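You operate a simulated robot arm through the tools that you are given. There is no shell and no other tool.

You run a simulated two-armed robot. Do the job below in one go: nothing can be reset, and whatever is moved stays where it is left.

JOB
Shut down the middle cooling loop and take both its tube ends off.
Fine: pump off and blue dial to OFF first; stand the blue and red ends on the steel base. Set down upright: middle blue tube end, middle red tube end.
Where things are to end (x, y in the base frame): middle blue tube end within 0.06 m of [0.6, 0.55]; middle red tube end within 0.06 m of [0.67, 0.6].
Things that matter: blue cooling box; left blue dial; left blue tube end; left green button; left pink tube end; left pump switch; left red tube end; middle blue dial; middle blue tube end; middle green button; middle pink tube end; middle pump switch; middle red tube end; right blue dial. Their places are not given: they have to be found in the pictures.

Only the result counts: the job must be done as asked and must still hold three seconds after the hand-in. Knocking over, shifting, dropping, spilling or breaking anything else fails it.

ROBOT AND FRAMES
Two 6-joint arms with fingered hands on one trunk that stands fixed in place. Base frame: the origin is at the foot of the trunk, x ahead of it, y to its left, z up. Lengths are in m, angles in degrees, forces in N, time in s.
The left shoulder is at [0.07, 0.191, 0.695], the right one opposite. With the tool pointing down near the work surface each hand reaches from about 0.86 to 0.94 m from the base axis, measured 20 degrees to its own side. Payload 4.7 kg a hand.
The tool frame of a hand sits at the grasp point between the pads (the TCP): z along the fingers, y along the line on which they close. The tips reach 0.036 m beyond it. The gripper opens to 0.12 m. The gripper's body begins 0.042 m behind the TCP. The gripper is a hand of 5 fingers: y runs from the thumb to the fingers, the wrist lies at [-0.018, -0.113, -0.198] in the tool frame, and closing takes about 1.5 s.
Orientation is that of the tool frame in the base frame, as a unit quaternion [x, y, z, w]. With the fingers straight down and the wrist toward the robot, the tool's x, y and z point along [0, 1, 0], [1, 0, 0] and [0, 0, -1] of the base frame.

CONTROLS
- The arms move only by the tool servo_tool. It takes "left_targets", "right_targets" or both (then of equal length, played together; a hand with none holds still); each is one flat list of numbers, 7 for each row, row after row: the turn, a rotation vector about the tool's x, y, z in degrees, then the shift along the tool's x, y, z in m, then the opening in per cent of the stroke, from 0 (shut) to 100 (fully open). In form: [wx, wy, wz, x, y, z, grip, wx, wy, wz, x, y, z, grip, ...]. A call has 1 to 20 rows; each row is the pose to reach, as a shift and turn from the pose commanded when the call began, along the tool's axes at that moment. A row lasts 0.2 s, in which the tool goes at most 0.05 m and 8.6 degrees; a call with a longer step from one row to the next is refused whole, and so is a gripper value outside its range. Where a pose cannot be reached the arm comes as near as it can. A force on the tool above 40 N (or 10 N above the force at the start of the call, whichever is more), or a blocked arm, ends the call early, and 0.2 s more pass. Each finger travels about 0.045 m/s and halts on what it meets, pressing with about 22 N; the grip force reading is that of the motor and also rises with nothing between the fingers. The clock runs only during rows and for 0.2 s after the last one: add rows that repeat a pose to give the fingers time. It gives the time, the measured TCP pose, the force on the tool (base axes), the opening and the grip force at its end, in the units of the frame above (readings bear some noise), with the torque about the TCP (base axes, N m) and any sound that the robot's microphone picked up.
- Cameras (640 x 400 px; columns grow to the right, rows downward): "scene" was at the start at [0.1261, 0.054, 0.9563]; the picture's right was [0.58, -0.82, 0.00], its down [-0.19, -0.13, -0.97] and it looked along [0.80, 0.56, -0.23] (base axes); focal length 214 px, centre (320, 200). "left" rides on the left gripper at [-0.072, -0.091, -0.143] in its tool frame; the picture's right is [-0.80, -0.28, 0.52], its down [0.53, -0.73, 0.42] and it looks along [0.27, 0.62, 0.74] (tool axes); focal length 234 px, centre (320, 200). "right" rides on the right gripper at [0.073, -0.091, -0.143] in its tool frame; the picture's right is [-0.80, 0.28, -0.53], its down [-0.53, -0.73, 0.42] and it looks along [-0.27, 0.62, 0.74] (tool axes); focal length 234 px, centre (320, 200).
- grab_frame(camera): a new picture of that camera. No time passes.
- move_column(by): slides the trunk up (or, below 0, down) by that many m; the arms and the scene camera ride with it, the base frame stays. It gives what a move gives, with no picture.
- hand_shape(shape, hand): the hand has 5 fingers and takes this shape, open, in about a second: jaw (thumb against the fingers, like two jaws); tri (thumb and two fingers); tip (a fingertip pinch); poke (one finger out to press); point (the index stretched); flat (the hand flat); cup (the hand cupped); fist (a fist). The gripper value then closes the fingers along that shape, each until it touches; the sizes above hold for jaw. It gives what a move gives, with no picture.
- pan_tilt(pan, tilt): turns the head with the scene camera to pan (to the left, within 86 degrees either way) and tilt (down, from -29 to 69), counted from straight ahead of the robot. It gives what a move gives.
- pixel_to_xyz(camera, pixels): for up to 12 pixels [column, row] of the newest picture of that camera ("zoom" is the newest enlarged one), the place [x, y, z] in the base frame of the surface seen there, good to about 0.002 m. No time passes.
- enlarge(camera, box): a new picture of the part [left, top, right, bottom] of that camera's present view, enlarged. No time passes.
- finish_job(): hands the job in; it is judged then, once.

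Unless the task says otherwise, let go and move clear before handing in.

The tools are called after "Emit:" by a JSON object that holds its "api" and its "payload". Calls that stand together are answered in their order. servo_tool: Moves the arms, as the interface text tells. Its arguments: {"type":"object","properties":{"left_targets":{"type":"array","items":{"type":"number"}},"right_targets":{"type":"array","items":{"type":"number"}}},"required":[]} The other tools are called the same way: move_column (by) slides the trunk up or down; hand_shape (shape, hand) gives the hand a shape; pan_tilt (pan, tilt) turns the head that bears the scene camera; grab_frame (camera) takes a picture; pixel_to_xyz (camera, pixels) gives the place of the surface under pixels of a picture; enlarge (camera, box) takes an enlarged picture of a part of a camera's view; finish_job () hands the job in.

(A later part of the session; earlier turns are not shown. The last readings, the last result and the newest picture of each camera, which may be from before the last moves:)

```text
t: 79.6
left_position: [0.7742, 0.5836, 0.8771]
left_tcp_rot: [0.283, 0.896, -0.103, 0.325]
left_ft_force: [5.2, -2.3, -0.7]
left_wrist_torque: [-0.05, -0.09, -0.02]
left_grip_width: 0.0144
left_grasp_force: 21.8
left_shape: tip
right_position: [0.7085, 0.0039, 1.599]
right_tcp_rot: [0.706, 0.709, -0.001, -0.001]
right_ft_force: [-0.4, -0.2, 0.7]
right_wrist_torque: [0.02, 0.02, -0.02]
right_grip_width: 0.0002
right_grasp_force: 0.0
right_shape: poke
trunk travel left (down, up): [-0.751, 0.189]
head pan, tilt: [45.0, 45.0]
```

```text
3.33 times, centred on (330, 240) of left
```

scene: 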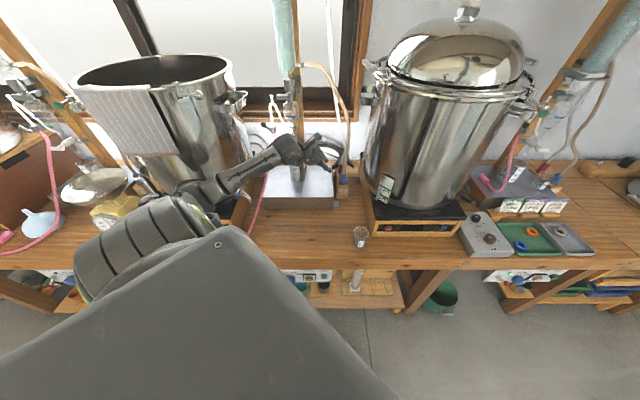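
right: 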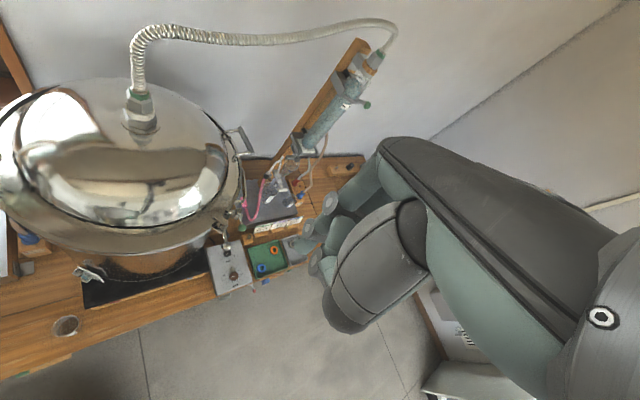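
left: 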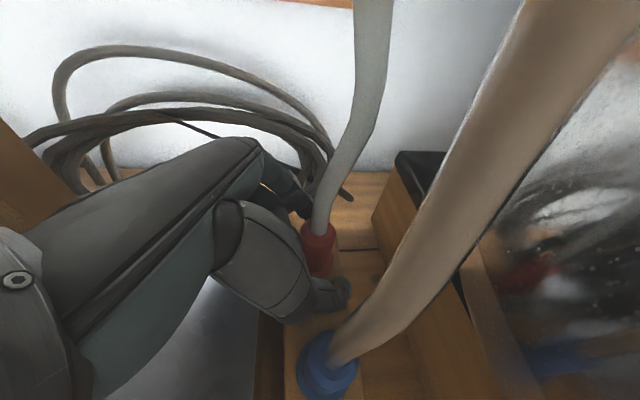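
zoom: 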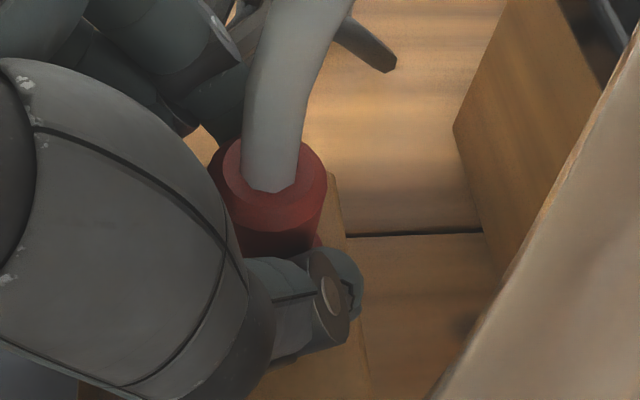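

The width reads only 0.014 m with a forward pull, so the tips have closed behind the plug's axis. I'll open, draw back 13 mm along the fingers so the pads meet its middle, and close again.

Emit:
{"api": "servo_tool", "payload": {"left_targets": [0, 0, 0, 0, 0, 0, 20, 0, 0, 0, 0, 0, 0, 40, 0, 0, 0, 0, 0, 0, 40, 0, 0, 0, 0, 0, 0, 40, 0, 0, 0, 0, 0, -0.013, 40, 0, 0, 0, 0, 0, -0.013, 40]}}

Emit:
{"api": "grab_frame", "payload": {"camera": "left"}}

Emit:
{"api": "enlarge", "payload": {"camera": "left", "box": [270, 180, 390, 300]}}

Emit:
{"api": "pixel_to_xyz", "payload": {"camera": "zoom", "pixels": [[250, 180], [300, 210], [250, 250], [280, 270], [330, 180], [310, 280], [230, 120], [345, 350], [230, 170], [240, 300]]}}

```text
t: 81.0
left_position: [0.7679, 0.5877, 0.8877]
left_tcp_rot: [0.281, 0.897, -0.103, 0.325]
left_ft_force: [-0.7, -0.8, 0.3]
left_wrist_torque: [0.01, 0.04, -0.01]
left_grip_width: 0.0476
left_grasp_force: 0.2
left_shape: tip
right_position: [0.7092, 0.004, 1.5999]
right_tcp_rot: [0.707, 0.708, 0.0, 0.0]
right_ft_force: [0.0, 0.0, -0.5]
right_wrist_torque: [0.01, 0.04, 0.01]
right_grip_width: 0.0001
right_grasp_force: 0.0
right_shape: poke
trunk travel left (down, up): [-0.751, 0.189]
head pan, tilt: [45.0, 45.0]
```

```text
taken
```

left: 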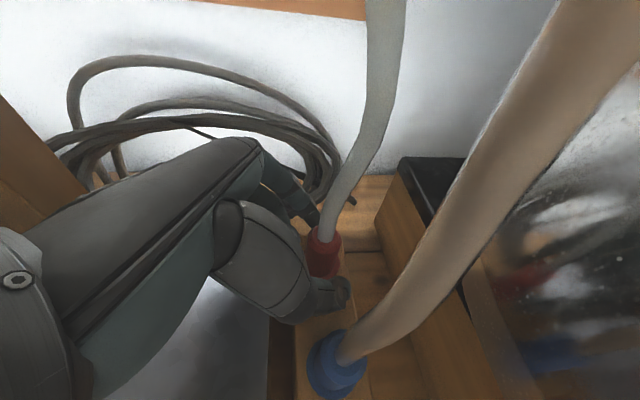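

```text
3.33 times, centred on (330, 240) of left
```

zoom: 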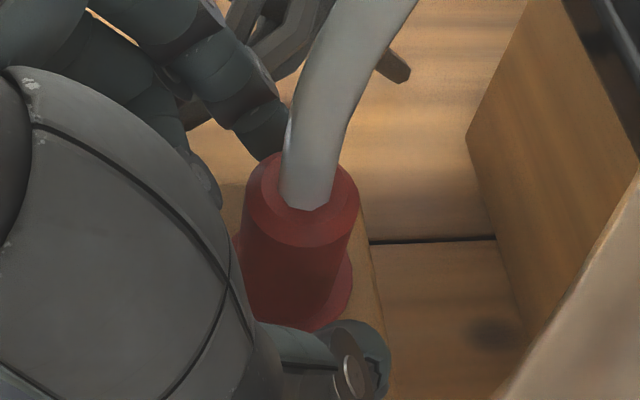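

```text
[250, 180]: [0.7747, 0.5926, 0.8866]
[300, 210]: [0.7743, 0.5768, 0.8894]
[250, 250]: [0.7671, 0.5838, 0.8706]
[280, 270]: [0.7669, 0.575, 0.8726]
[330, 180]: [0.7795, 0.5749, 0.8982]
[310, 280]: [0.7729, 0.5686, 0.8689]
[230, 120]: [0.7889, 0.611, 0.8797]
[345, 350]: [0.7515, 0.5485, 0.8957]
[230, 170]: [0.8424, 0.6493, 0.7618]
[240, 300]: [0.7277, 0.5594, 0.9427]
```

Red still stands straight, now centred on the pads (25 mm ahead of the TCP, sideways error under 1 mm). I'll close again.

Emit:
{"api": "servo_tool", "payload": {"left_targets": [0, 0, 0, 0, 0, 0, 30, 0, 0, 0, 0, 0, 0, 20, 0, 0, 0, 0, 0, 0, 10, 0, 0, 0, 0, 0, 0, 5, 0, 0, 0, 0, 0, 0, 5, 0, 0, 0, 0, 0, 0, 5]}}

Emit:
{"api": "enlarge", "payload": {"camera": "left", "box": [270, 180, 390, 300]}}

```text
t: 82.4
left_position: [0.7668, 0.5892, 0.8881]
left_tcp_rot: [0.281, 0.897, -0.103, 0.326]
left_ft_force: [1.6, -0.6, -0.2]
left_wrist_torque: [0.0, -0.05, 0.01]
left_grip_width: 0.0233
left_grasp_force: 22.2
left_shape: tip
right_position: [0.7099, 0.0048, 1.6]
right_tcp_rot: [0.707, 0.707, -0.001, 0.0]
right_ft_force: [-0.5, 0.7, 0.8]
right_wrist_torque: [0.0, 0.03, -0.01]
right_grip_width: 0.0
right_grasp_force: 0.0
right_shape: poke
trunk travel left (down, up): [-0.751, 0.189]
head pan, tilt: [45.0, 45.0]
```

```text
3.33 times, centred on (330, 240) of left
```

zoom: 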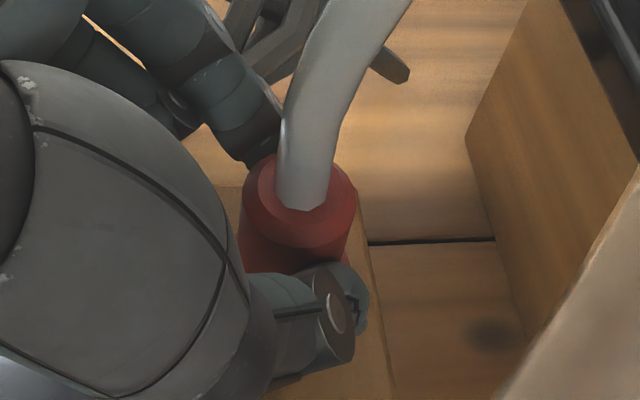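

The grip is now 0.023 m with little side force. I'll lift red straight up slowly by 0.06 m.

Emit:
{"api": "servo_tool", "payload": {"left_targets": [0, 0, 0, -0.0064, 0, -0.0077, 5, 0, 0, 0, -0.0129, 0, -0.0153, 5, 0, 0, 0, -0.0193, 0, -0.023, 5, 0, 0, 0, -0.0257, 0, -0.0306, 5, 0, 0, 0, -0.0322, 0, -0.0383, 5, 0, 0, 0, -0.0386, 0, -0.046, 5]}}

Emit:
{"api": "grab_frame", "payload": {"camera": "left"}}

Emit:
{"api": "enlarge", "payload": {"camera": "scene", "box": [290, 110, 386, 200]}}

```text
t: 83.8
left_position: [0.7672, 0.5895, 0.9486]
left_tcp_rot: [0.282, 0.897, -0.103, 0.325]
left_ft_force: [-0.3, -0.4, 0.1]
left_wrist_torque: [0.02, 0.01, 0.02]
left_grip_width: 0.0232
left_grasp_force: 22.3
left_shape: tip
right_position: [0.7077, 0.005, 1.6003]
right_tcp_rot: [0.707, 0.708, 0.0, 0.0]
right_ft_force: [0.5, 0.5, 0.0]
right_wrist_torque: [0.02, 0.0, 0.04]
right_grip_width: 0.0
right_grasp_force: 0.1
right_shape: poke
trunk travel left (down, up): [-0.751, 0.189]
head pan, tilt: [45.0, 45.0]
```

```text
taken
```

left: 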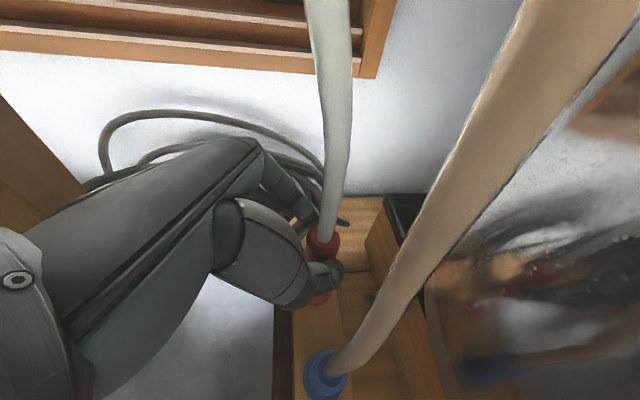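

```text
4.44 times, centred on (338, 155) of scene
```

zoom: 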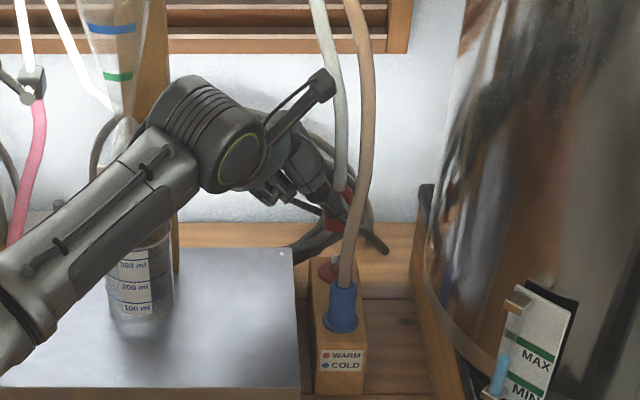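

Red is out of its port and held upright at z≈0.949. I'll carry it left over the steel base while swinging the hand around to come from the front, staying clear of blue's tube and the stopcock.

Emit:
{"api": "servo_tool", "payload": {"left_targets": [-4.59, 0, -5.47, 0.0082, -0.0037, -0.0069, 5, -9.18, 0, -10.94, 0.0167, -0.0072, -0.014, 5, -13.77, 0, -16.4, 0.025, -0.0106, -0.021, 5, -18.37, 0, -21.88, 0.0342, -0.0158, -0.0287, 5, -22.96, 0, -27.35, 0.0442, -0.0231, -0.0371, 5, -27.55, 0, -32.8, 0.0535, -0.0315, -0.0449, 5, -32.15, 0, -38.3, 0.0627, -0.0396, -0.0526, 5]}}

Emit:
{"api": "grab_frame", "payload": {"camera": "left"}}

Emit:
{"api": "grab_frame", "payload": {"camera": "scene"}}

Emit:
{"api": "enlarge", "payload": {"camera": "scene", "box": [250, 110, 378, 220]}}

```text
t: 85.4
left_position: [0.676, 0.6047, 0.9506]
left_tcp_rot: [-0.124, 0.932, 0.046, 0.338]
left_ft_force: [-0.1, -0.2, -0.5]
left_wrist_torque: [-0.01, 0.01, 0.01]
left_grip_width: 0.023
left_grasp_force: 22.3
left_shape: tip
right_position: [0.709, 0.0037, 1.6002]
right_tcp_rot: [0.707, 0.707, 0.0, 0.0]
right_ft_force: [-0.3, -0.8, 0.5]
right_wrist_torque: [0.01, 0.02, -0.02]
right_grip_width: 0.0
right_grasp_force: 0.0
right_shape: poke
trunk travel left (down, up): [-0.751, 0.189]
head pan, tilt: [45.0, 45.0]
```

```text
taken
```

left: 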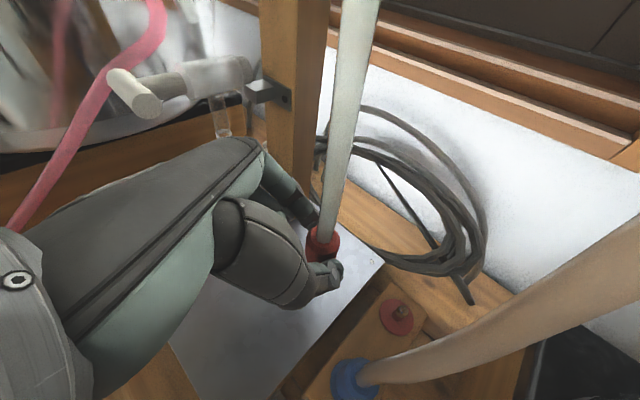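

```text
taken
```

scene: 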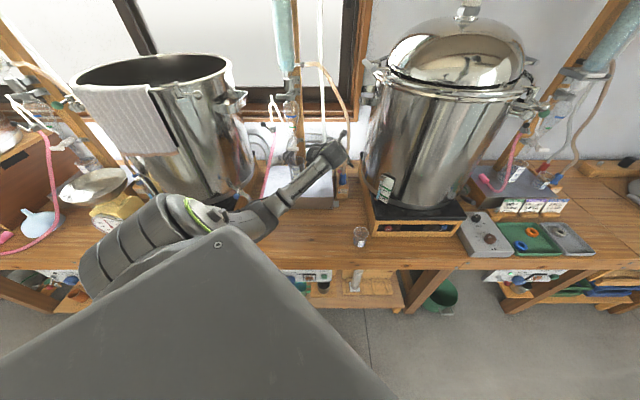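

```text
3.64 times, centred on (314, 165) of scene
```

zoom: 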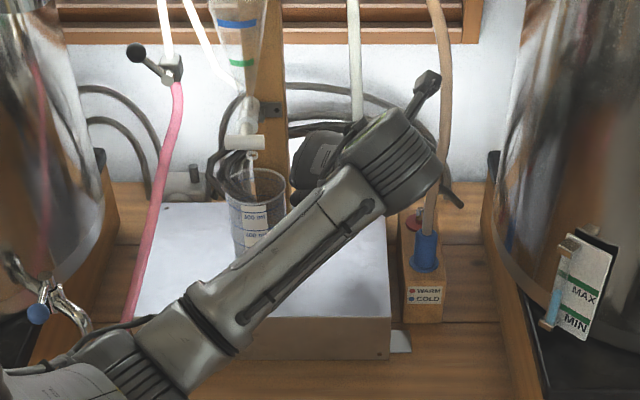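

Red hangs over the steel base at about (0.692,0.609), within 0.03 m of its target, and nothing else was touched. I'll lower it 0.055 m and check the remaining gap.

Emit:
{"api": "servo_tool", "payload": {"left_targets": [0, 0, 0, 0.0088, 0, 0.0105, 5, 0, 0, 0, 0.0177, 0, 0.021, 5, 0, 0, 0, 0.0265, 0, 0.0316, 5, 0, 0, 0, 0.0354, 0, 0.0421, 5]}}

Emit:
{"api": "grab_frame", "payload": {"camera": "left"}}

Emit:
{"api": "enlarge", "payload": {"camera": "left", "box": [270, 200, 390, 310]}}

```text
t: 86.4
left_position: [0.6777, 0.6031, 0.8944]
left_tcp_rot: [-0.123, 0.932, 0.046, 0.339]
left_ft_force: [-0.6, -0.1, -1.0]
left_wrist_torque: [0.03, -0.04, 0.03]
left_grip_width: 0.0231
left_grasp_force: 22.0
left_shape: tip
right_position: [0.7086, 0.0044, 1.5999]
right_tcp_rot: [0.707, 0.707, 0.0, -0.001]
right_ft_force: [-0.8, -0.2, -0.1]
right_wrist_torque: [-0.01, -0.01, 0.01]
right_grip_width: 0.0
right_grasp_force: 0.1
right_shape: poke
trunk travel left (down, up): [-0.751, 0.189]
head pan, tilt: [45.0, 45.0]
```

```text
taken
```

left: 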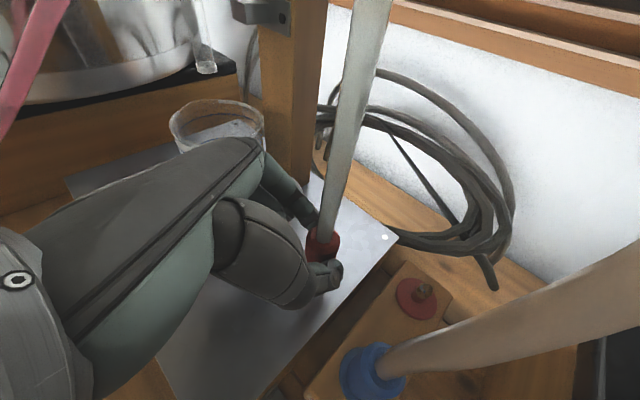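

```text
3.64 times, centred on (330, 255) of left
```

zoom: 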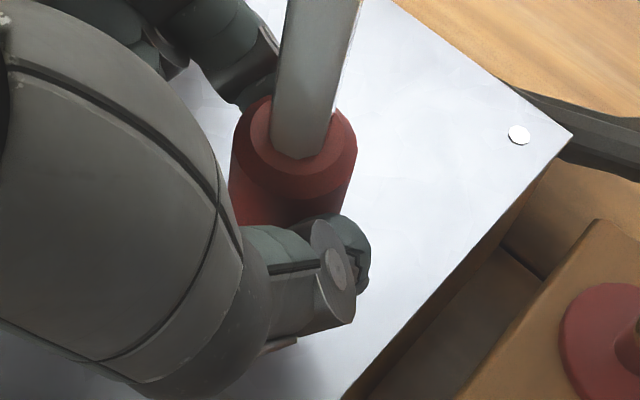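

The port kept its own red collar, so the plug's bottom was probably a few mm higher than I assumed. I'll measure the plug top to work out the gap to the steel.

Emit:
{"api": "pixel_to_xyz", "payload": {"camera": "zoom", "pixels": [[250, 130], [300, 170], [340, 150], [245, 190], [280, 205], [345, 180], [600, 330], [630, 290], [560, 330], [420, 200], [250, 215]]}}

```text
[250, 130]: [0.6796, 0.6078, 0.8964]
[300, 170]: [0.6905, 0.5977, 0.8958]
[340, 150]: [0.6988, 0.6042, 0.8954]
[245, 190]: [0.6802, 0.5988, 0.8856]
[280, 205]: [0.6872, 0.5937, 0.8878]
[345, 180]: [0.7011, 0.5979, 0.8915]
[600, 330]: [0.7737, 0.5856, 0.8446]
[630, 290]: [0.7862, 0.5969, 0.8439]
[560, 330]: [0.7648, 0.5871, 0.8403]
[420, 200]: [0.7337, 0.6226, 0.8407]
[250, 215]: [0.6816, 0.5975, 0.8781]
```

The plug top is at 0.896 versus 0.889 in the port, whose collar top is 0.844, so the gap to the steel is about 13 mm. I'll lower the last bit gently.

Emit:
{"api": "servo_tool", "payload": {"left_targets": [0, 0, 0, 0.0039, 0, 0.0046, 5, 0, 0, 0, 0.0071, 0, 0.0084, 5, 0, 0, 0, 0.0077, 0, 0.0092, 5]}}

Emit:
{"api": "servo_tool", "payload": {"left_targets": [0, 0, 0, 0.0006, 0, 0.0008, 5, 0, 0, 0, 0.0006, 0, 0.0008, 5]}}

Emit:
{"api": "servo_tool", "payload": {"left_targets": [0, 0, 0, 0.0006, 0, 0.0008, 5, 0, 0, 0, 0.0006, 0, 0.0008, 5]}}

```text
t: 87.2
left_position: [0.6774, 0.6026, 0.8834]
left_tcp_rot: [-0.122, 0.932, 0.046, 0.339]
left_ft_force: [1.0, 0.1, 3.0]
left_wrist_torque: [0.03, -0.04, -0.02]
left_grip_width: 0.0231
left_grasp_force: 21.9
left_shape: tip
right_position: [0.707, 0.0038, 1.5993]
right_tcp_rot: [0.707, 0.707, 0.0, 0.001]
right_ft_force: [-0.7, -1.1, 0.0]
right_wrist_torque: [0.05, 0.0, 0.0]
right_grip_width: 0.0001
right_grasp_force: 0.0
right_shape: poke
trunk travel left (down, up): [-0.751, 0.189]
head pan, tilt: [45.0, 45.0]
```

```text
t: 87.8
left_position: [0.6775, 0.6037, 0.8814]
left_tcp_rot: [-0.123, 0.931, 0.046, 0.34]
left_ft_force: [1.0, 1.1, 7.7]
left_wrist_torque: [0.09, -0.08, 0.0]
left_grip_width: 0.0237
left_grasp_force: 21.8
left_shape: tip
right_position: [0.7066, 0.0033, 1.5999]
right_tcp_rot: [0.706, 0.708, 0.0, 0.0]
right_ft_force: [0.1, 0.1, -0.1]
right_wrist_torque: [-0.01, 0.01, 0.01]
right_grip_width: 0.0001
right_grasp_force: 0.0
right_shape: poke
trunk travel left (down, up): [-0.751, 0.189]
head pan, tilt: [45.0, 45.0]
```

```text
t: 88.4
left_position: [0.6763, 0.6015, 0.8809]
left_tcp_rot: [-0.123, 0.931, 0.045, 0.34]
left_ft_force: [2.8, 1.8, 10.8]
left_wrist_torque: [0.17, -0.2, -0.04]
left_grip_width: 0.024
left_grasp_force: 22.2
left_shape: tip
right_position: [0.7062, 0.0043, 1.6007]
right_tcp_rot: [0.707, 0.707, 0.0, 0.0]
right_ft_force: [-0.5, 0.3, 0.0]
right_wrist_torque: [0.0, -0.02, -0.02]
right_grip_width: 0.0002
right_grasp_force: 0.0
right_shape: poke
trunk travel left (down, up): [-0.751, 0.189]
head pan, tilt: [45.0, 45.0]
```

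The upward force rises from 3 to 11 N, so something has landed. I'll check whether it is the plug and not a finger.

Emit:
{"api": "enlarge", "payload": {"camera": "left", "box": [270, 200, 390, 310]}}

Emit:
{"api": "pixel_to_xyz", "payload": {"camera": "zoom", "pixels": [[250, 130], [300, 170], [340, 150], [260, 190], [300, 195], [350, 170], [345, 185]]}}

Emit:
{"api": "enlarge", "payload": {"camera": "scene", "box": [290, 130, 370, 200]}}

```text
3.64 times, centred on (330, 255) of left
```

zoom: 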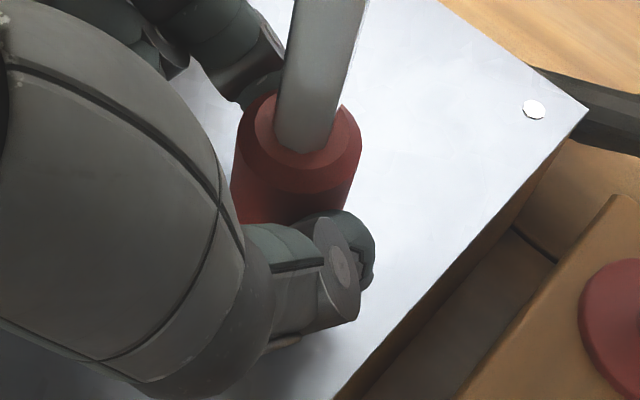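

```text
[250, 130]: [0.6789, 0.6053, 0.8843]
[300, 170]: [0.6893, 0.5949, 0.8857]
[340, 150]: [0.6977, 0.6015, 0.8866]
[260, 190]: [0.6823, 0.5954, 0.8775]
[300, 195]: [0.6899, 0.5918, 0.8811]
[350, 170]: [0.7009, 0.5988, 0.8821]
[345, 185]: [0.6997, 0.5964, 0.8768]
```

```text
5.71 times, centred on (330, 165) of scene
```

zoom: 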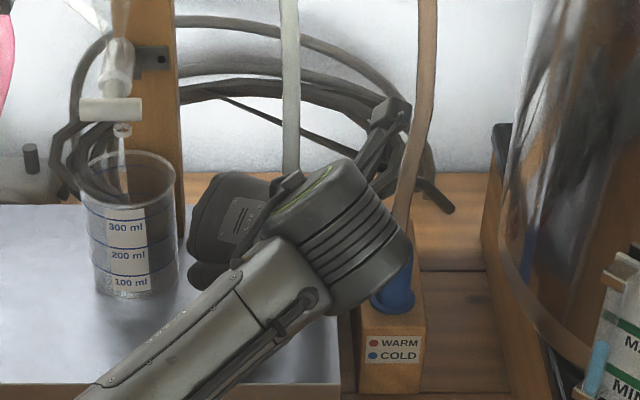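

The plug top is at 0.886, matching a bottom resting on the steel (0.838-0.840), with only a slight lean from the pressing. I'll ease up 1.5 mm, open the fingers, and look.

Emit:
{"api": "servo_tool", "payload": {"left_targets": [0, 0, 0, -0.001, 0, -0.0012, 5, 0, 0, 0, -0.001, 0, -0.0012, 10, 0, 0, 0, -0.001, 0, -0.0012, 18, 0, 0, 0, -0.001, 0, -0.0012, 22, 0, 0, 0, -0.001, 0, -0.0012, 26, 0, 0, 0, -0.001, 0, -0.0012, 32, 0, 0, 0, -0.001, 0, -0.0012, 40, 0, 0, 0, -0.001, 0, -0.0012, 45, 0, 0, 0, -0.001, 0, -0.0012, 45]}}

Emit:
{"api": "grab_frame", "payload": {"camera": "left"}}

Emit:
{"api": "enlarge", "payload": {"camera": "left", "box": [270, 200, 390, 310]}}

Emit:
{"api": "pixel_to_xyz", "payload": {"camera": "zoom", "pixels": [[250, 130], [300, 170], [340, 150], [260, 190], [300, 195], [350, 170], [345, 185]]}}

```text
t: 90.4
left_position: [0.6776, 0.6032, 0.882]
left_tcp_rot: [-0.124, 0.931, 0.046, 0.339]
left_ft_force: [0.2, 0.9, 0.2]
left_wrist_torque: [0.0, -0.01, 0.03]
left_grip_width: 0.0536
left_grasp_force: 0.0
left_shape: tip
right_position: [0.7071, 0.0033, 1.6003]
right_tcp_rot: [0.707, 0.708, 0.001, 0.0]
right_ft_force: [-0.5, 0.0, -0.4]
right_wrist_torque: [-0.02, 0.01, 0.01]
right_grip_width: 0.0
right_grasp_force: 0.1
right_shape: poke
trunk travel left (down, up): [-0.751, 0.189]
head pan, tilt: [45.0, 45.0]
```

```text
taken
```

left: 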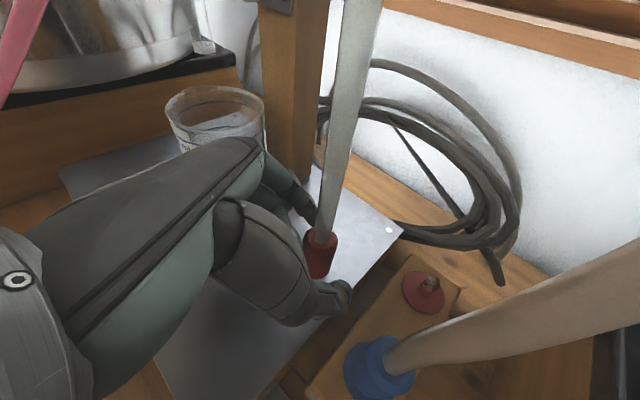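

```text
3.64 times, centred on (330, 255) of left
```

zoom: 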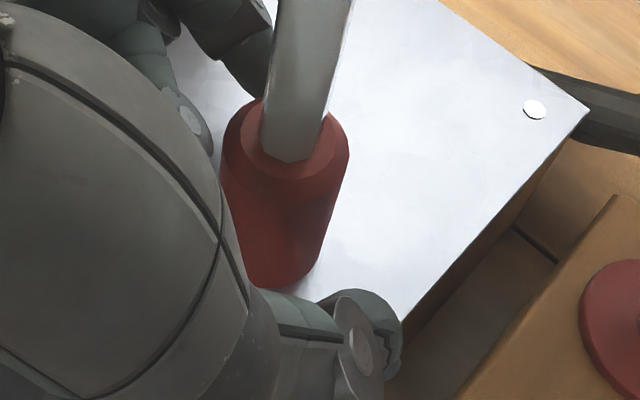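

```text
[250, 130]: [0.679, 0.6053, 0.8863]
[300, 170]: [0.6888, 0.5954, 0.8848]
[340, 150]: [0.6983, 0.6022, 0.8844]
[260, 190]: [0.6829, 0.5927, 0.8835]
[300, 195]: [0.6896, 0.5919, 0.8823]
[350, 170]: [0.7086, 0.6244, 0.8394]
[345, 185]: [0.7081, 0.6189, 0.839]
```

Red now stands upright by itself on the steel base at about (0.690,0.603). I'll draw the hand back along the fingers.

Emit:
{"api": "servo_tool", "payload": {"left_targets": [0, 0, 0, 0, 0, -0.02, 45, 0, 0, 0, 0, 0, -0.045, 45, 0, 0, 0, 0, 0, -0.07, 45, 0, 0, 0, 0, 0, -0.095, 45]}}

Emit:
{"api": "grab_frame", "payload": {"camera": "left"}}

Emit:
{"api": "pixel_to_xyz", "payload": {"camera": "left", "pixels": [[350, 260], [355, 270], [345, 275], [350, 285], [400, 370], [395, 380], [390, 390], [405, 360]]}}

```text
t: 91.4
left_position: [0.6188, 0.586, 0.9555]
left_tcp_rot: [-0.123, 0.932, 0.045, 0.339]
left_ft_force: [-0.2, 0.0, -0.1]
left_wrist_torque: [0.03, 0.02, 0.0]
left_grip_width: 0.0536
left_grasp_force: 0.1
left_shape: tip
right_position: [0.7071, 0.0045, 1.6002]
right_tcp_rot: [0.706, 0.708, 0.0, 0.0]
right_ft_force: [0.0, 0.5, 0.2]
right_wrist_torque: [0.02, 0.01, 0.02]
right_grip_width: 0.0
right_grasp_force: 0.0
right_shape: poke
trunk travel left (down, up): [-0.751, 0.189]
head pan, tilt: [45.0, 45.0]
```

```text
taken
```

left: 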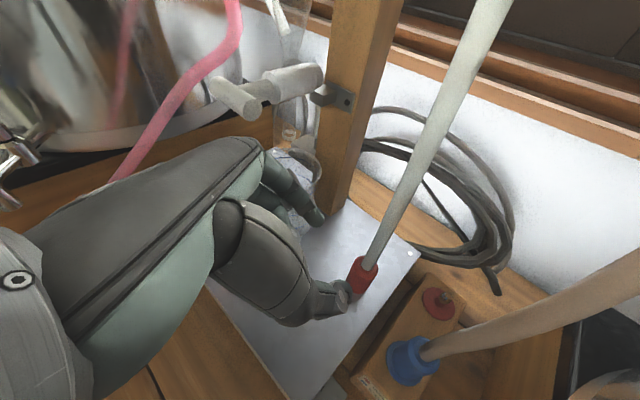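

```text
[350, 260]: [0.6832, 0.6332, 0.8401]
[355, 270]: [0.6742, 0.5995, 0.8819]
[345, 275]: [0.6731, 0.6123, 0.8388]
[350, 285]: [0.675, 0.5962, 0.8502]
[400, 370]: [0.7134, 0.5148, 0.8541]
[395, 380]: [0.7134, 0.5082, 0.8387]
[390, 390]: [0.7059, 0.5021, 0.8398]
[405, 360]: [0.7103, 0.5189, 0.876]
```

Red stays upright and clear of the hand. Now I'll measure blue at (410,358) precisely from here.

Emit:
{"api": "enlarge", "payload": {"camera": "left", "box": [340, 300, 468, 400]}}

Emit:
{"api": "pixel_to_xyz", "payload": {"camera": "zoom", "pixels": [[310, 230], [340, 270], [375, 290], [420, 290], [300, 270], [320, 300], [370, 330], [350, 240], [400, 220], [260, 290], [450, 260], [270, 240]]}}

```text
4.00 times, centred on (404, 350) of left
```

zoom: 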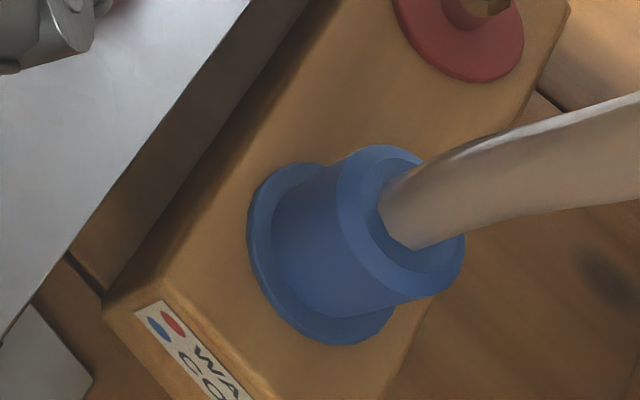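

```text
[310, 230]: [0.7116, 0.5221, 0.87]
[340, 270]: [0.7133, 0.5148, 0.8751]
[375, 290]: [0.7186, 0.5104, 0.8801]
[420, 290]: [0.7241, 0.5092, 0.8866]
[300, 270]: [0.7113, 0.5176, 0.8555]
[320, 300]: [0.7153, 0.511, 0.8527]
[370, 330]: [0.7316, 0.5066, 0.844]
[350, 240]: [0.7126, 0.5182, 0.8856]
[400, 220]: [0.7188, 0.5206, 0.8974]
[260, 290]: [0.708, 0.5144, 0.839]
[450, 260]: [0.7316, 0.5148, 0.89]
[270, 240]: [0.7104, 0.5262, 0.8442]
```

Blue's axis fits to (0.7245,0.5222). I'll turn the hand to point along +x and move to a pre-grasp just short of blue.

Emit:
{"api": "servo_tool", "payload": {"left_targets": [2.41, 0, 2.88, -0.0027, -0.0187, 0.0096, 45, 4.83, 0, 5.75, -0.0054, -0.0375, 0.0192, 45, 7.24, 0, 8.63, -0.008, -0.0562, 0.0288, 45, 9.65, 0, 11.5, -0.0107, -0.0749, 0.0384, 45]}}

Emit:
{"api": "grab_frame", "payload": {"camera": "left"}}

Emit:
{"api": "enlarge", "payload": {"camera": "left", "box": [270, 180, 430, 310]}}

```text
t: 92.4
left_position: [0.6716, 0.525, 0.9301]
left_tcp_rot: [-0.001, 0.94, 0.0, 0.341]
left_ft_force: [-0.2, 0.4, 0.3]
left_wrist_torque: [0.01, -0.01, 0.0]
left_grip_width: 0.0537
left_grasp_force: 0.0
left_shape: tip
right_position: [0.7089, 0.0032, 1.6003]
right_tcp_rot: [0.707, 0.707, -0.001, 0.0]
right_ft_force: [-0.5, -0.9, 0.3]
right_wrist_torque: [-0.01, 0.05, 0.01]
right_grip_width: 0.0
right_grasp_force: 0.0
right_shape: poke
trunk travel left (down, up): [-0.751, 0.189]
head pan, tilt: [45.0, 45.0]
```

```text
taken
```

left: 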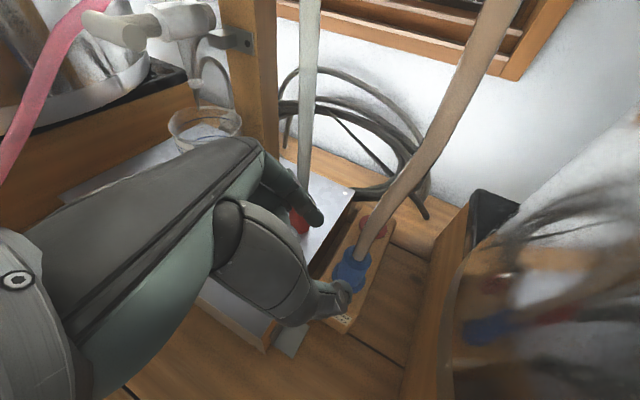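

```text
3.08 times, centred on (350, 245) of left
```

zoom: 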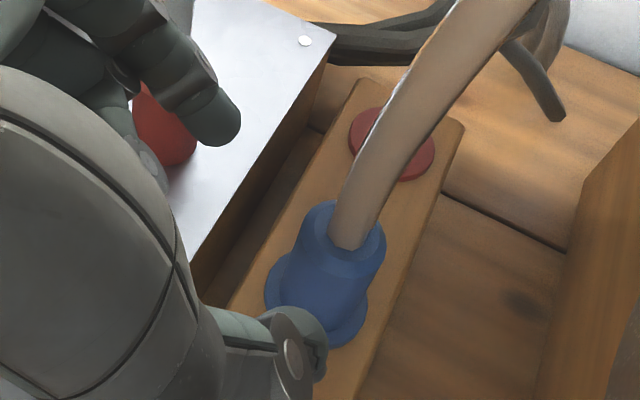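

Blue (zoom (330,260)) lies on the aim line. I'll slide in along the fingers with the 3 mm side correction.

Emit:
{"api": "servo_tool", "payload": {"left_targets": [0, 0, 0, 0, -0.0028, 0.001, 45, 0, 0, 0, -0.0002, -0.0028, 0.0195, 45, 0, 0, 0, -0.0004, -0.0028, 0.038, 45, 0, 0, 0, -0.0006, -0.0028, 0.0567, 45]}}

Emit:
{"api": "enlarge", "payload": {"camera": "left", "box": [270, 180, 390, 300]}}

Emit:
{"api": "pixel_to_xyz", "payload": {"camera": "zoom", "pixels": [[240, 160], [270, 200], [330, 190], [250, 230], [280, 260], [310, 270], [260, 280], [235, 210]]}}

```text
t: 93.4
left_position: [0.7067, 0.5199, 0.888]
left_tcp_rot: [0.0, 0.94, 0.001, 0.341]
left_ft_force: [0.2, 0.3, -0.6]
left_wrist_torque: [0.03, -0.02, 0.02]
left_grip_width: 0.0536
left_grasp_force: 0.0
left_shape: tip
right_position: [0.7091, 0.0056, 1.5999]
right_tcp_rot: [0.706, 0.708, 0.0, 0.0]
right_ft_force: [-0.6, 0.9, -0.1]
right_wrist_torque: [0.03, 0.0, -0.03]
right_grip_width: 0.0
right_grasp_force: 0.0
right_shape: poke
trunk travel left (down, up): [-0.751, 0.189]
head pan, tilt: [45.0, 45.0]
```

```text
3.33 times, centred on (330, 240) of left
```

zoom: 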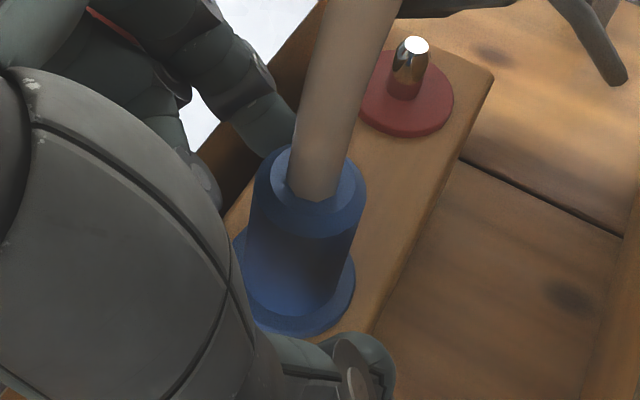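

```text
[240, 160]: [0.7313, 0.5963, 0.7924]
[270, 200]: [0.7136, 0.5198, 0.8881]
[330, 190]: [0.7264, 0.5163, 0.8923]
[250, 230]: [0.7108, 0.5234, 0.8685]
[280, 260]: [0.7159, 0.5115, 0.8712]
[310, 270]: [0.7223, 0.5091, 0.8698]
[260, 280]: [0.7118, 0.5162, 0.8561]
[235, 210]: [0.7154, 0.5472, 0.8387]
```

Blue is well centred between the pads (2 mm off sideways, 27 mm ahead). I'll close on it.

Emit:
{"api": "servo_tool", "payload": {"left_targets": [0, 0, 0, 0, 0.0018, 0, 40, 0, 0, 0, 0, 0.0018, 0, 30, 0, 0, 0, 0, 0.0018, 0, 20, 0, 0, 0, 0, 0.0018, 0, 10, 0, 0, 0, 0, 0.0018, 0, 5, 0, 0, 0, 0, 0.0018, 0, 5, 0, 0, 0, 0, 0.0018, 0, 5]}}

Emit:
{"api": "enlarge", "payload": {"camera": "left", "box": [270, 180, 390, 300]}}

```text
t: 95.0
left_position: [0.7077, 0.5222, 0.888]
left_tcp_rot: [-0.002, 0.94, 0.0, 0.341]
left_ft_force: [0.2, 0.1, -0.1]
left_wrist_torque: [0.0, 0.0, 0.05]
left_grip_width: 0.0218
left_grasp_force: 21.7
left_shape: tip
right_position: [0.7082, 0.004, 1.5993]
right_tcp_rot: [0.706, 0.708, 0.0, 0.0]
right_ft_force: [-0.3, 0.1, 0.5]
right_wrist_torque: [-0.02, -0.03, -0.01]
right_grip_width: 0.0
right_grasp_force: 0.1
right_shape: poke
trunk travel left (down, up): [-0.751, 0.189]
head pan, tilt: [45.0, 45.0]
```

```text
3.33 times, centred on (330, 240) of left
```

zoom: 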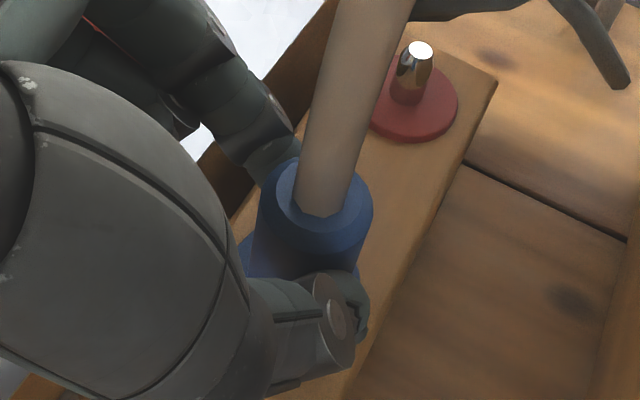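

Blue is held with balanced force at 0.022 m. I'll lift it straight up 0.06 m.

Emit:
{"api": "servo_tool", "payload": {"left_targets": [0, 0, 0, -0.0064, 0, -0.0077, 5, 0, 0, 0, -0.0129, 0, -0.0153, 5, 0, 0, 0, -0.0193, 0, -0.023, 5, 0, 0, 0, -0.0257, 0, -0.0306, 5, 0, 0, 0, -0.0322, 0, -0.0383, 5, 0, 0, 0, -0.0386, 0, -0.046, 5]}}

Emit:
{"api": "grab_frame", "payload": {"camera": "left"}}

Emit:
{"api": "grab_frame", "payload": {"camera": "scene"}}

Emit:
{"api": "enlarge", "payload": {"camera": "scene", "box": [270, 110, 382, 210]}}

```text
t: 96.4
left_position: [0.7074, 0.5223, 0.9467]
left_tcp_rot: [-0.001, 0.94, 0.001, 0.341]
left_ft_force: [0.7, -0.5, -0.2]
left_wrist_torque: [-0.03, 0.01, 0.0]
left_grip_width: 0.0219
left_grasp_force: 22.0
left_shape: tip
right_position: [0.7075, 0.0046, 1.6]
right_tcp_rot: [0.707, 0.708, 0.0, 0.0]
right_ft_force: [0.2, 0.2, 0.3]
right_wrist_torque: [0.01, 0.0, -0.01]
right_grip_width: 0.0002
right_grasp_force: 0.1
right_shape: poke
trunk travel left (down, up): [-0.751, 0.189]
head pan, tilt: [45.0, 45.0]
```

```text
taken
```

left: 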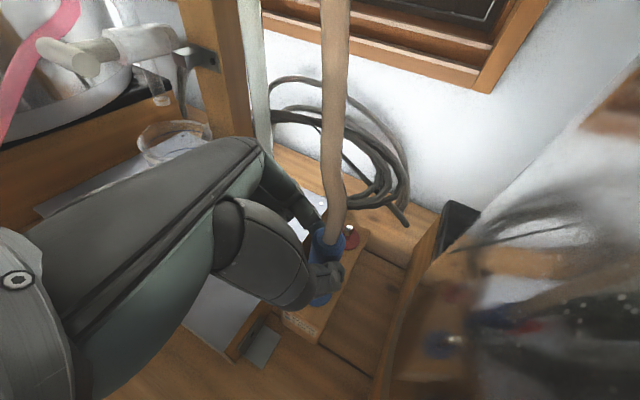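

```text
taken
```

scene: 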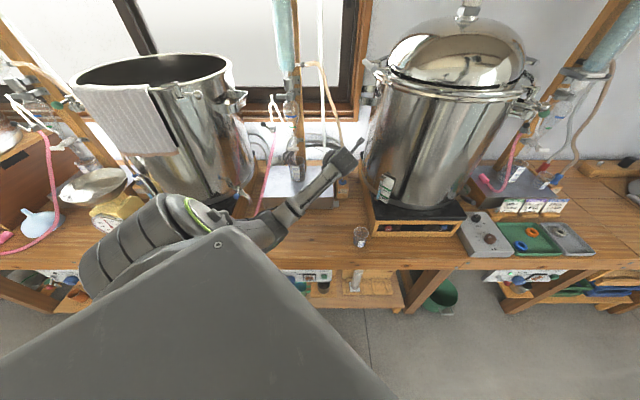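

```text
4.00 times, centred on (326, 160) of scene
```

zoom: 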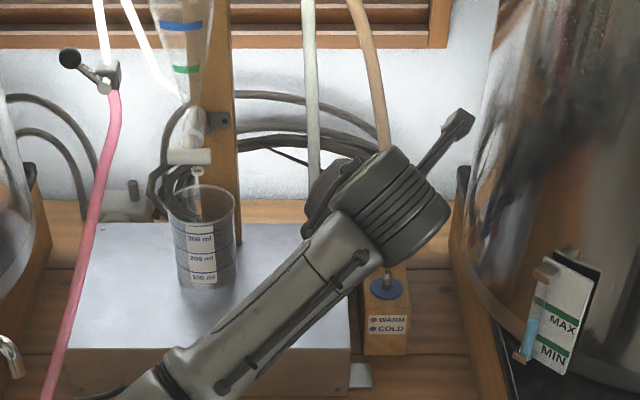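

Blue is off its port and nothing else moved. I'll carry it straight back toward the robot, then left over its spot on the steel base.

Emit:
{"api": "servo_tool", "payload": {"left_targets": [0, 0, 0, 0.0228, 0, -0.0191, 5, 0, 0, 0, 0.0456, 0, -0.0383, 5, 0, 0, 0, 0.0684, 0, -0.0574, 5, 0, 0, 0, 0.0912, 0.01, -0.0765, 5, 0, 0, 0, 0.0912, 0.033, -0.0765, 5, 0, 0, 0, 0.0912, 0.033, -0.0765, 5]}}

Emit:
{"api": "grab_frame", "payload": {"camera": "left"}}

Emit:
{"api": "enlarge", "payload": {"camera": "left", "box": [270, 180, 390, 300]}}

Emit:
{"api": "pixel_to_xyz", "payload": {"camera": "zoom", "pixels": [[270, 180], [300, 220], [340, 200], [260, 230], [300, 250], [350, 220], [450, 200], [400, 300]]}}

Emit:
{"api": "enlarge", "payload": {"camera": "scene", "box": [250, 90, 378, 210]}}

```text
t: 97.8
left_position: [0.5874, 0.5563, 0.9479]
left_tcp_rot: [-0.001, 0.94, 0.0, 0.341]
left_ft_force: [0.2, 0.5, -1.1]
left_wrist_torque: [0.02, 0.02, 0.05]
left_grip_width: 0.0218
left_grasp_force: 22.3
left_shape: tip
right_position: [0.7098, 0.0046, 1.5996]
right_tcp_rot: [0.707, 0.707, 0.0, 0.0]
right_ft_force: [-0.1, -0.7, -0.5]
right_wrist_torque: [0.05, 0.0, 0.02]
right_grip_width: 0.0002
right_grasp_force: 0.2
right_shape: poke
trunk travel left (down, up): [-0.751, 0.189]
head pan, tilt: [45.0, 45.0]
```

```text
taken
```

left: 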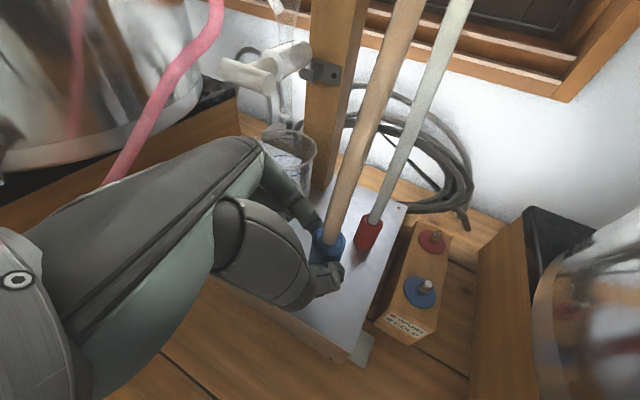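

```text
3.33 times, centred on (330, 240) of left
```

zoom: 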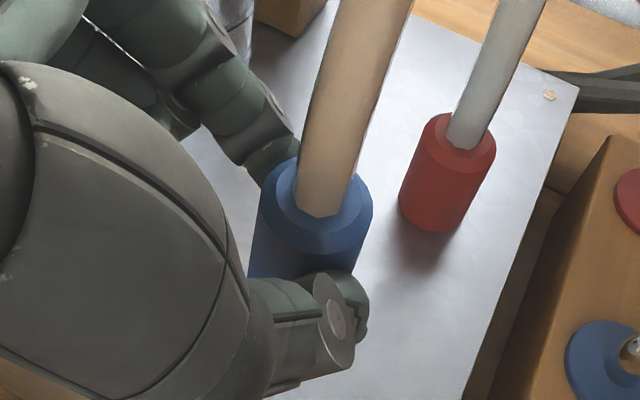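

```text
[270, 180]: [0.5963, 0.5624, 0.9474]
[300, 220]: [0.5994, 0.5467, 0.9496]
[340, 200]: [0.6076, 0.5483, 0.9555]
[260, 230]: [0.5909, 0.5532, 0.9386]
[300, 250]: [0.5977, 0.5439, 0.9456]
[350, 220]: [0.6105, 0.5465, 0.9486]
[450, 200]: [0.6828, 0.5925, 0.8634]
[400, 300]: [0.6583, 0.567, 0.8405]
```

```text
3.33 times, centred on (314, 150) of scene
```

zoom: 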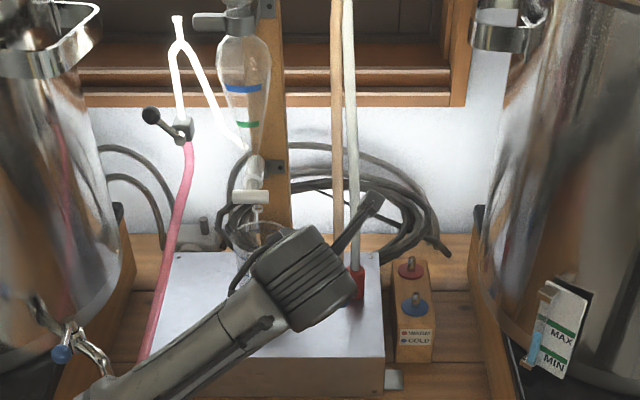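

Blue hangs over the steel at about (0.604,0.556) with its top at 0.949, and red still stands upright beside it. I'll lower it 0.058 m.

Emit:
{"api": "servo_tool", "payload": {"left_targets": [0, 0, 0, 0.0093, 0, 0.0111, 5, 0, 0, 0, 0.0187, 0, 0.0222, 5, 0, 0, 0, 0.028, 0, 0.0333, 5, 0, 0, 0, 0.0373, 0, 0.0444, 5]}}

Emit:
{"api": "servo_tool", "payload": {"left_targets": [0, 0, 0, 0.0013, 0, 0.0015, 5, 0, 0, 0, 0.0026, 0, 0.0031, 5, 0, 0, 0, 0.0026, 0, 0.0031, 5]}}

```text
t: 98.8
left_position: [0.5864, 0.5558, 0.8889]
left_tcp_rot: [-0.001, 0.94, 0.0, 0.341]
left_ft_force: [0.0, -0.5, 0.0]
left_wrist_torque: [-0.04, 0.01, 0.03]
left_grip_width: 0.0222
left_grasp_force: 21.9
left_shape: tip
right_position: [0.7082, 0.0046, 1.6]
right_tcp_rot: [0.707, 0.707, -0.001, 0.001]
right_ft_force: [-0.9, -0.1, 0.4]
right_wrist_torque: [0.0, 0.0, 0.0]
right_grip_width: 0.0
right_grasp_force: 0.1
right_shape: poke
trunk travel left (down, up): [-0.751, 0.189]
head pan, tilt: [45.0, 45.0]
```

```text
t: 99.6
left_position: [0.5873, 0.5559, 0.8865]
left_tcp_rot: [-0.001, 0.94, 0.001, 0.341]
left_ft_force: [0.2, 0.0, -1.2]
left_wrist_torque: [0.0, -0.01, -0.03]
left_grip_width: 0.0217
left_grasp_force: 22.2
left_shape: tip
right_position: [0.7079, 0.0045, 1.5995]
right_tcp_rot: [0.706, 0.708, 0.0, 0.001]
right_ft_force: [0.0, -0.4, 0.2]
right_wrist_torque: [-0.02, -0.01, 0.01]
right_grip_width: 0.0001
right_grasp_force: 0.1
right_shape: poke
trunk travel left (down, up): [-0.751, 0.189]
head pan, tilt: [45.0, 45.0]
```

No contact yet at z=0.8865. I'll keep lowering in 1.5 mm steps until the force shows touchdown.

Emit:
{"api": "servo_tool", "payload": {"left_targets": [0, 0, 0, 0.001, 0, 0.0011, 5, 0, 0, 0, 0.001, 0, 0.0011, 5]}}

Emit:
{"api": "servo_tool", "payload": {"left_targets": [0, 0, 0, 0.0007, 0, 0.0008, 5, 0, 0, 0, 0.0007, 0, 0.0008, 5]}}

Emit:
{"api": "enlarge", "payload": {"camera": "left", "box": [270, 180, 390, 300]}}

Emit:
{"api": "pixel_to_xyz", "payload": {"camera": "zoom", "pixels": [[270, 180], [300, 220], [340, 200], [260, 230], [300, 250], [350, 220], [420, 250], [400, 300]]}}

```text
t: 100.2
left_position: [0.5859, 0.5556, 0.8848]
left_tcp_rot: [-0.001, 0.94, 0.0, 0.342]
left_ft_force: [0.8, -0.4, -1.7]
left_wrist_torque: [0.02, 0.01, -0.02]
left_grip_width: 0.0219
left_grasp_force: 22.3
left_shape: tip
right_position: [0.7083, 0.0037, 1.6002]
right_tcp_rot: [0.707, 0.708, 0.0, 0.0]
right_ft_force: [0.3, -0.5, -0.2]
right_wrist_torque: [-0.01, 0.01, -0.01]
right_grip_width: 0.0002
right_grasp_force: 0.1
right_shape: poke
trunk travel left (down, up): [-0.751, 0.189]
head pan, tilt: [45.0, 45.0]
```

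```text
t: 100.8
left_position: [0.5865, 0.5551, 0.8839]
left_tcp_rot: [0.0, 0.94, 0.001, 0.341]
left_ft_force: [-0.1, 0.1, 1.5]
left_wrist_torque: [-0.02, -0.03, 0.02]
left_grip_width: 0.0221
left_grasp_force: 22.1
left_shape: tip
right_position: [0.7075, 0.0036, 1.5991]
right_tcp_rot: [0.706, 0.708, 0.0, 0.0]
right_ft_force: [-0.7, -0.2, -0.8]
right_wrist_torque: [0.01, -0.04, -0.03]
right_grip_width: 0.0
right_grasp_force: 0.0
right_shape: poke
trunk travel left (down, up): [-0.751, 0.189]
head pan, tilt: [45.0, 45.0]
```

```text
3.33 times, centred on (330, 240) of left
```

zoom: 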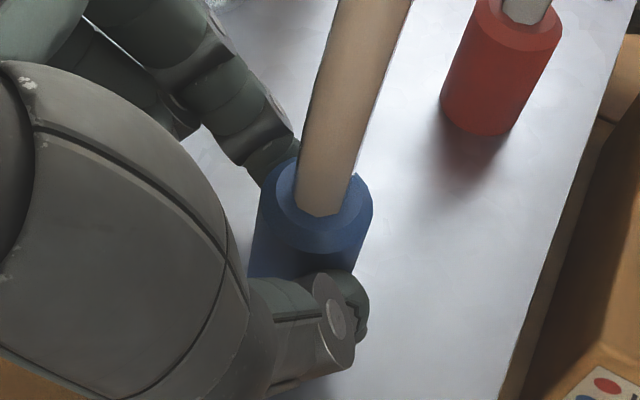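

```text
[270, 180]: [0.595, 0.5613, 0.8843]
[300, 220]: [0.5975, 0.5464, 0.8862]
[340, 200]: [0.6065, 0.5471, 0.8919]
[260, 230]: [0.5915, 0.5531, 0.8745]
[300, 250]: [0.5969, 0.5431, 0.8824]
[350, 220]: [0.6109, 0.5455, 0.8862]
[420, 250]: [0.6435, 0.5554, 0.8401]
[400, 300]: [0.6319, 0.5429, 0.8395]
```

Blue's top is at 0.886, the same height as red standing on the base, and a light contact force has appeared. I'll open the fingers.

Emit:
{"api": "servo_tool", "payload": {"left_targets": [0, 0, 0, 0.0003, 0, 0.0003, 5, 0, 0, 0, 0.0003, 0, 0.0003, 12, 0, 0, 0, 0.0003, 0, 0.0003, 18, 0, 0, 0, 0.0003, 0, 0.0003, 22, 0, 0, 0, 0.0003, 0, 0.0003, 27, 0, 0, 0, 0.0003, 0, 0.0003, 34, 0, 0, 0, 0.0003, 0, 0.0003, 42, 0, 0, 0, 0.0003, 0, 0.0003, 48, 0, 0, 0, 0.0003, 0, 0.0003, 48]}}

Emit:
{"api": "enlarge", "payload": {"camera": "left", "box": [270, 180, 390, 300]}}

Emit:
{"api": "pixel_to_xyz", "payload": {"camera": "zoom", "pixels": [[270, 180], [300, 220], [340, 200], [260, 230], [300, 250], [350, 220], [420, 250], [300, 290]]}}

```text
t: 102.8
left_position: [0.5872, 0.5559, 0.8827]
left_tcp_rot: [-0.002, 0.94, 0.0, 0.342]
left_ft_force: [-0.4, -0.1, -0.6]
left_wrist_torque: [0.01, 0.01, -0.04]
left_grip_width: 0.0571
left_grasp_force: 0.1
left_shape: tip
right_position: [0.7078, 0.0045, 1.5995]
right_tcp_rot: [0.706, 0.708, 0.0, -0.001]
right_ft_force: [-0.1, 0.0, 0.0]
right_wrist_torque: [0.0, -0.01, 0.0]
right_grip_width: 0.0001
right_grasp_force: 0.0
right_shape: poke
trunk travel left (down, up): [-0.751, 0.189]
head pan, tilt: [45.0, 45.0]
```

```text
3.33 times, centred on (330, 240) of left
```

zoom: 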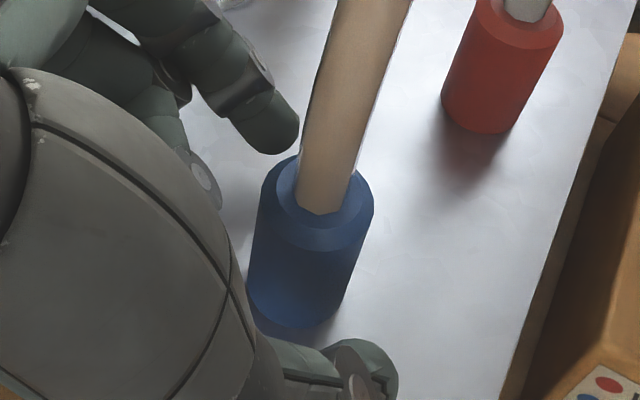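

```text
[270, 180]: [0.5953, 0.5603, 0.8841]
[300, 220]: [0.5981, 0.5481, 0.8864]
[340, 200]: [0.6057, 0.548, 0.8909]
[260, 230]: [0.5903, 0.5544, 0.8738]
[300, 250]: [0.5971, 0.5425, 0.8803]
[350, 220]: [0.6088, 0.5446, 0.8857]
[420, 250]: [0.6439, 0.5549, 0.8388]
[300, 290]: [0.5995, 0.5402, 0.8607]
```

Blue stands upright on its own between the open fingers. I'll back the hand off along the finger line and then check the whole scene.

Emit:
{"api": "servo_tool", "payload": {"left_targets": [0, 0, 0, 0, 0, -0.02, 48, 0, 0, 0, 0, 0, -0.045, 48, 0, 0, 0, 0, 0, -0.07, 48, 0, 0, 0, 0, 0, -0.1, 48, 0, 0, 0, 0, 0, -0.13, 48]}}

Emit:
{"api": "grab_frame", "payload": {"camera": "left"}}

Emit:
{"api": "grab_frame", "payload": {"camera": "scene"}}

Emit:
{"api": "enlarge", "payload": {"camera": "left", "box": [300, 180, 480, 320]}}

```text
t: 104.0
left_position: [0.5025, 0.5533, 0.9823]
left_tcp_rot: [0.0, 0.94, 0.0, 0.341]
left_ft_force: [0.2, -0.1, -0.3]
left_wrist_torque: [0.0, -0.01, 0.01]
left_grip_width: 0.0572
left_grasp_force: 0.1
left_shape: tip
right_position: [0.7064, 0.0045, 1.5999]
right_tcp_rot: [0.707, 0.708, 0.001, 0.0]
right_ft_force: [-1.1, 0.1, -1.1]
right_wrist_torque: [-0.04, -0.04, 0.0]
right_grip_width: 0.0
right_grasp_force: 0.1
right_shape: poke
trunk travel left (down, up): [-0.751, 0.189]
head pan, tilt: [45.0, 45.0]
```

```text
taken
```

left: 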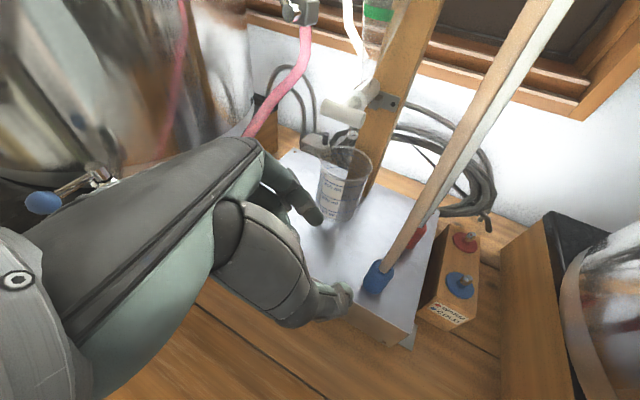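

```text
taken
```

scene: 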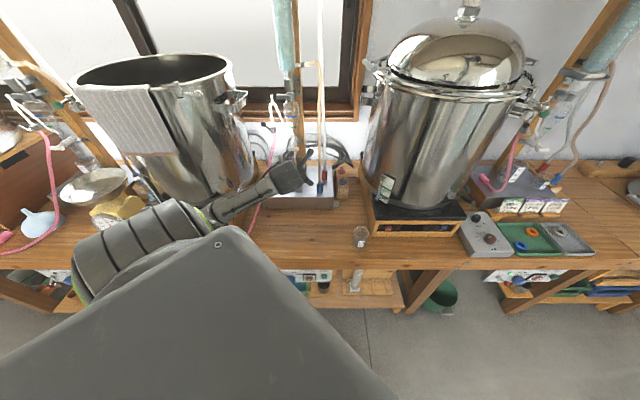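

```text
2.86 times, centred on (390, 250) of left
```

zoom: 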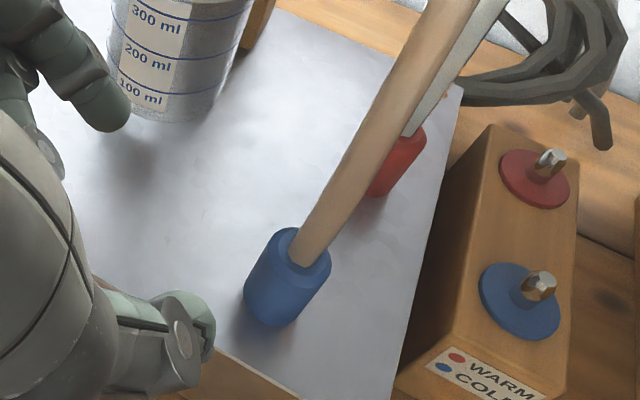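

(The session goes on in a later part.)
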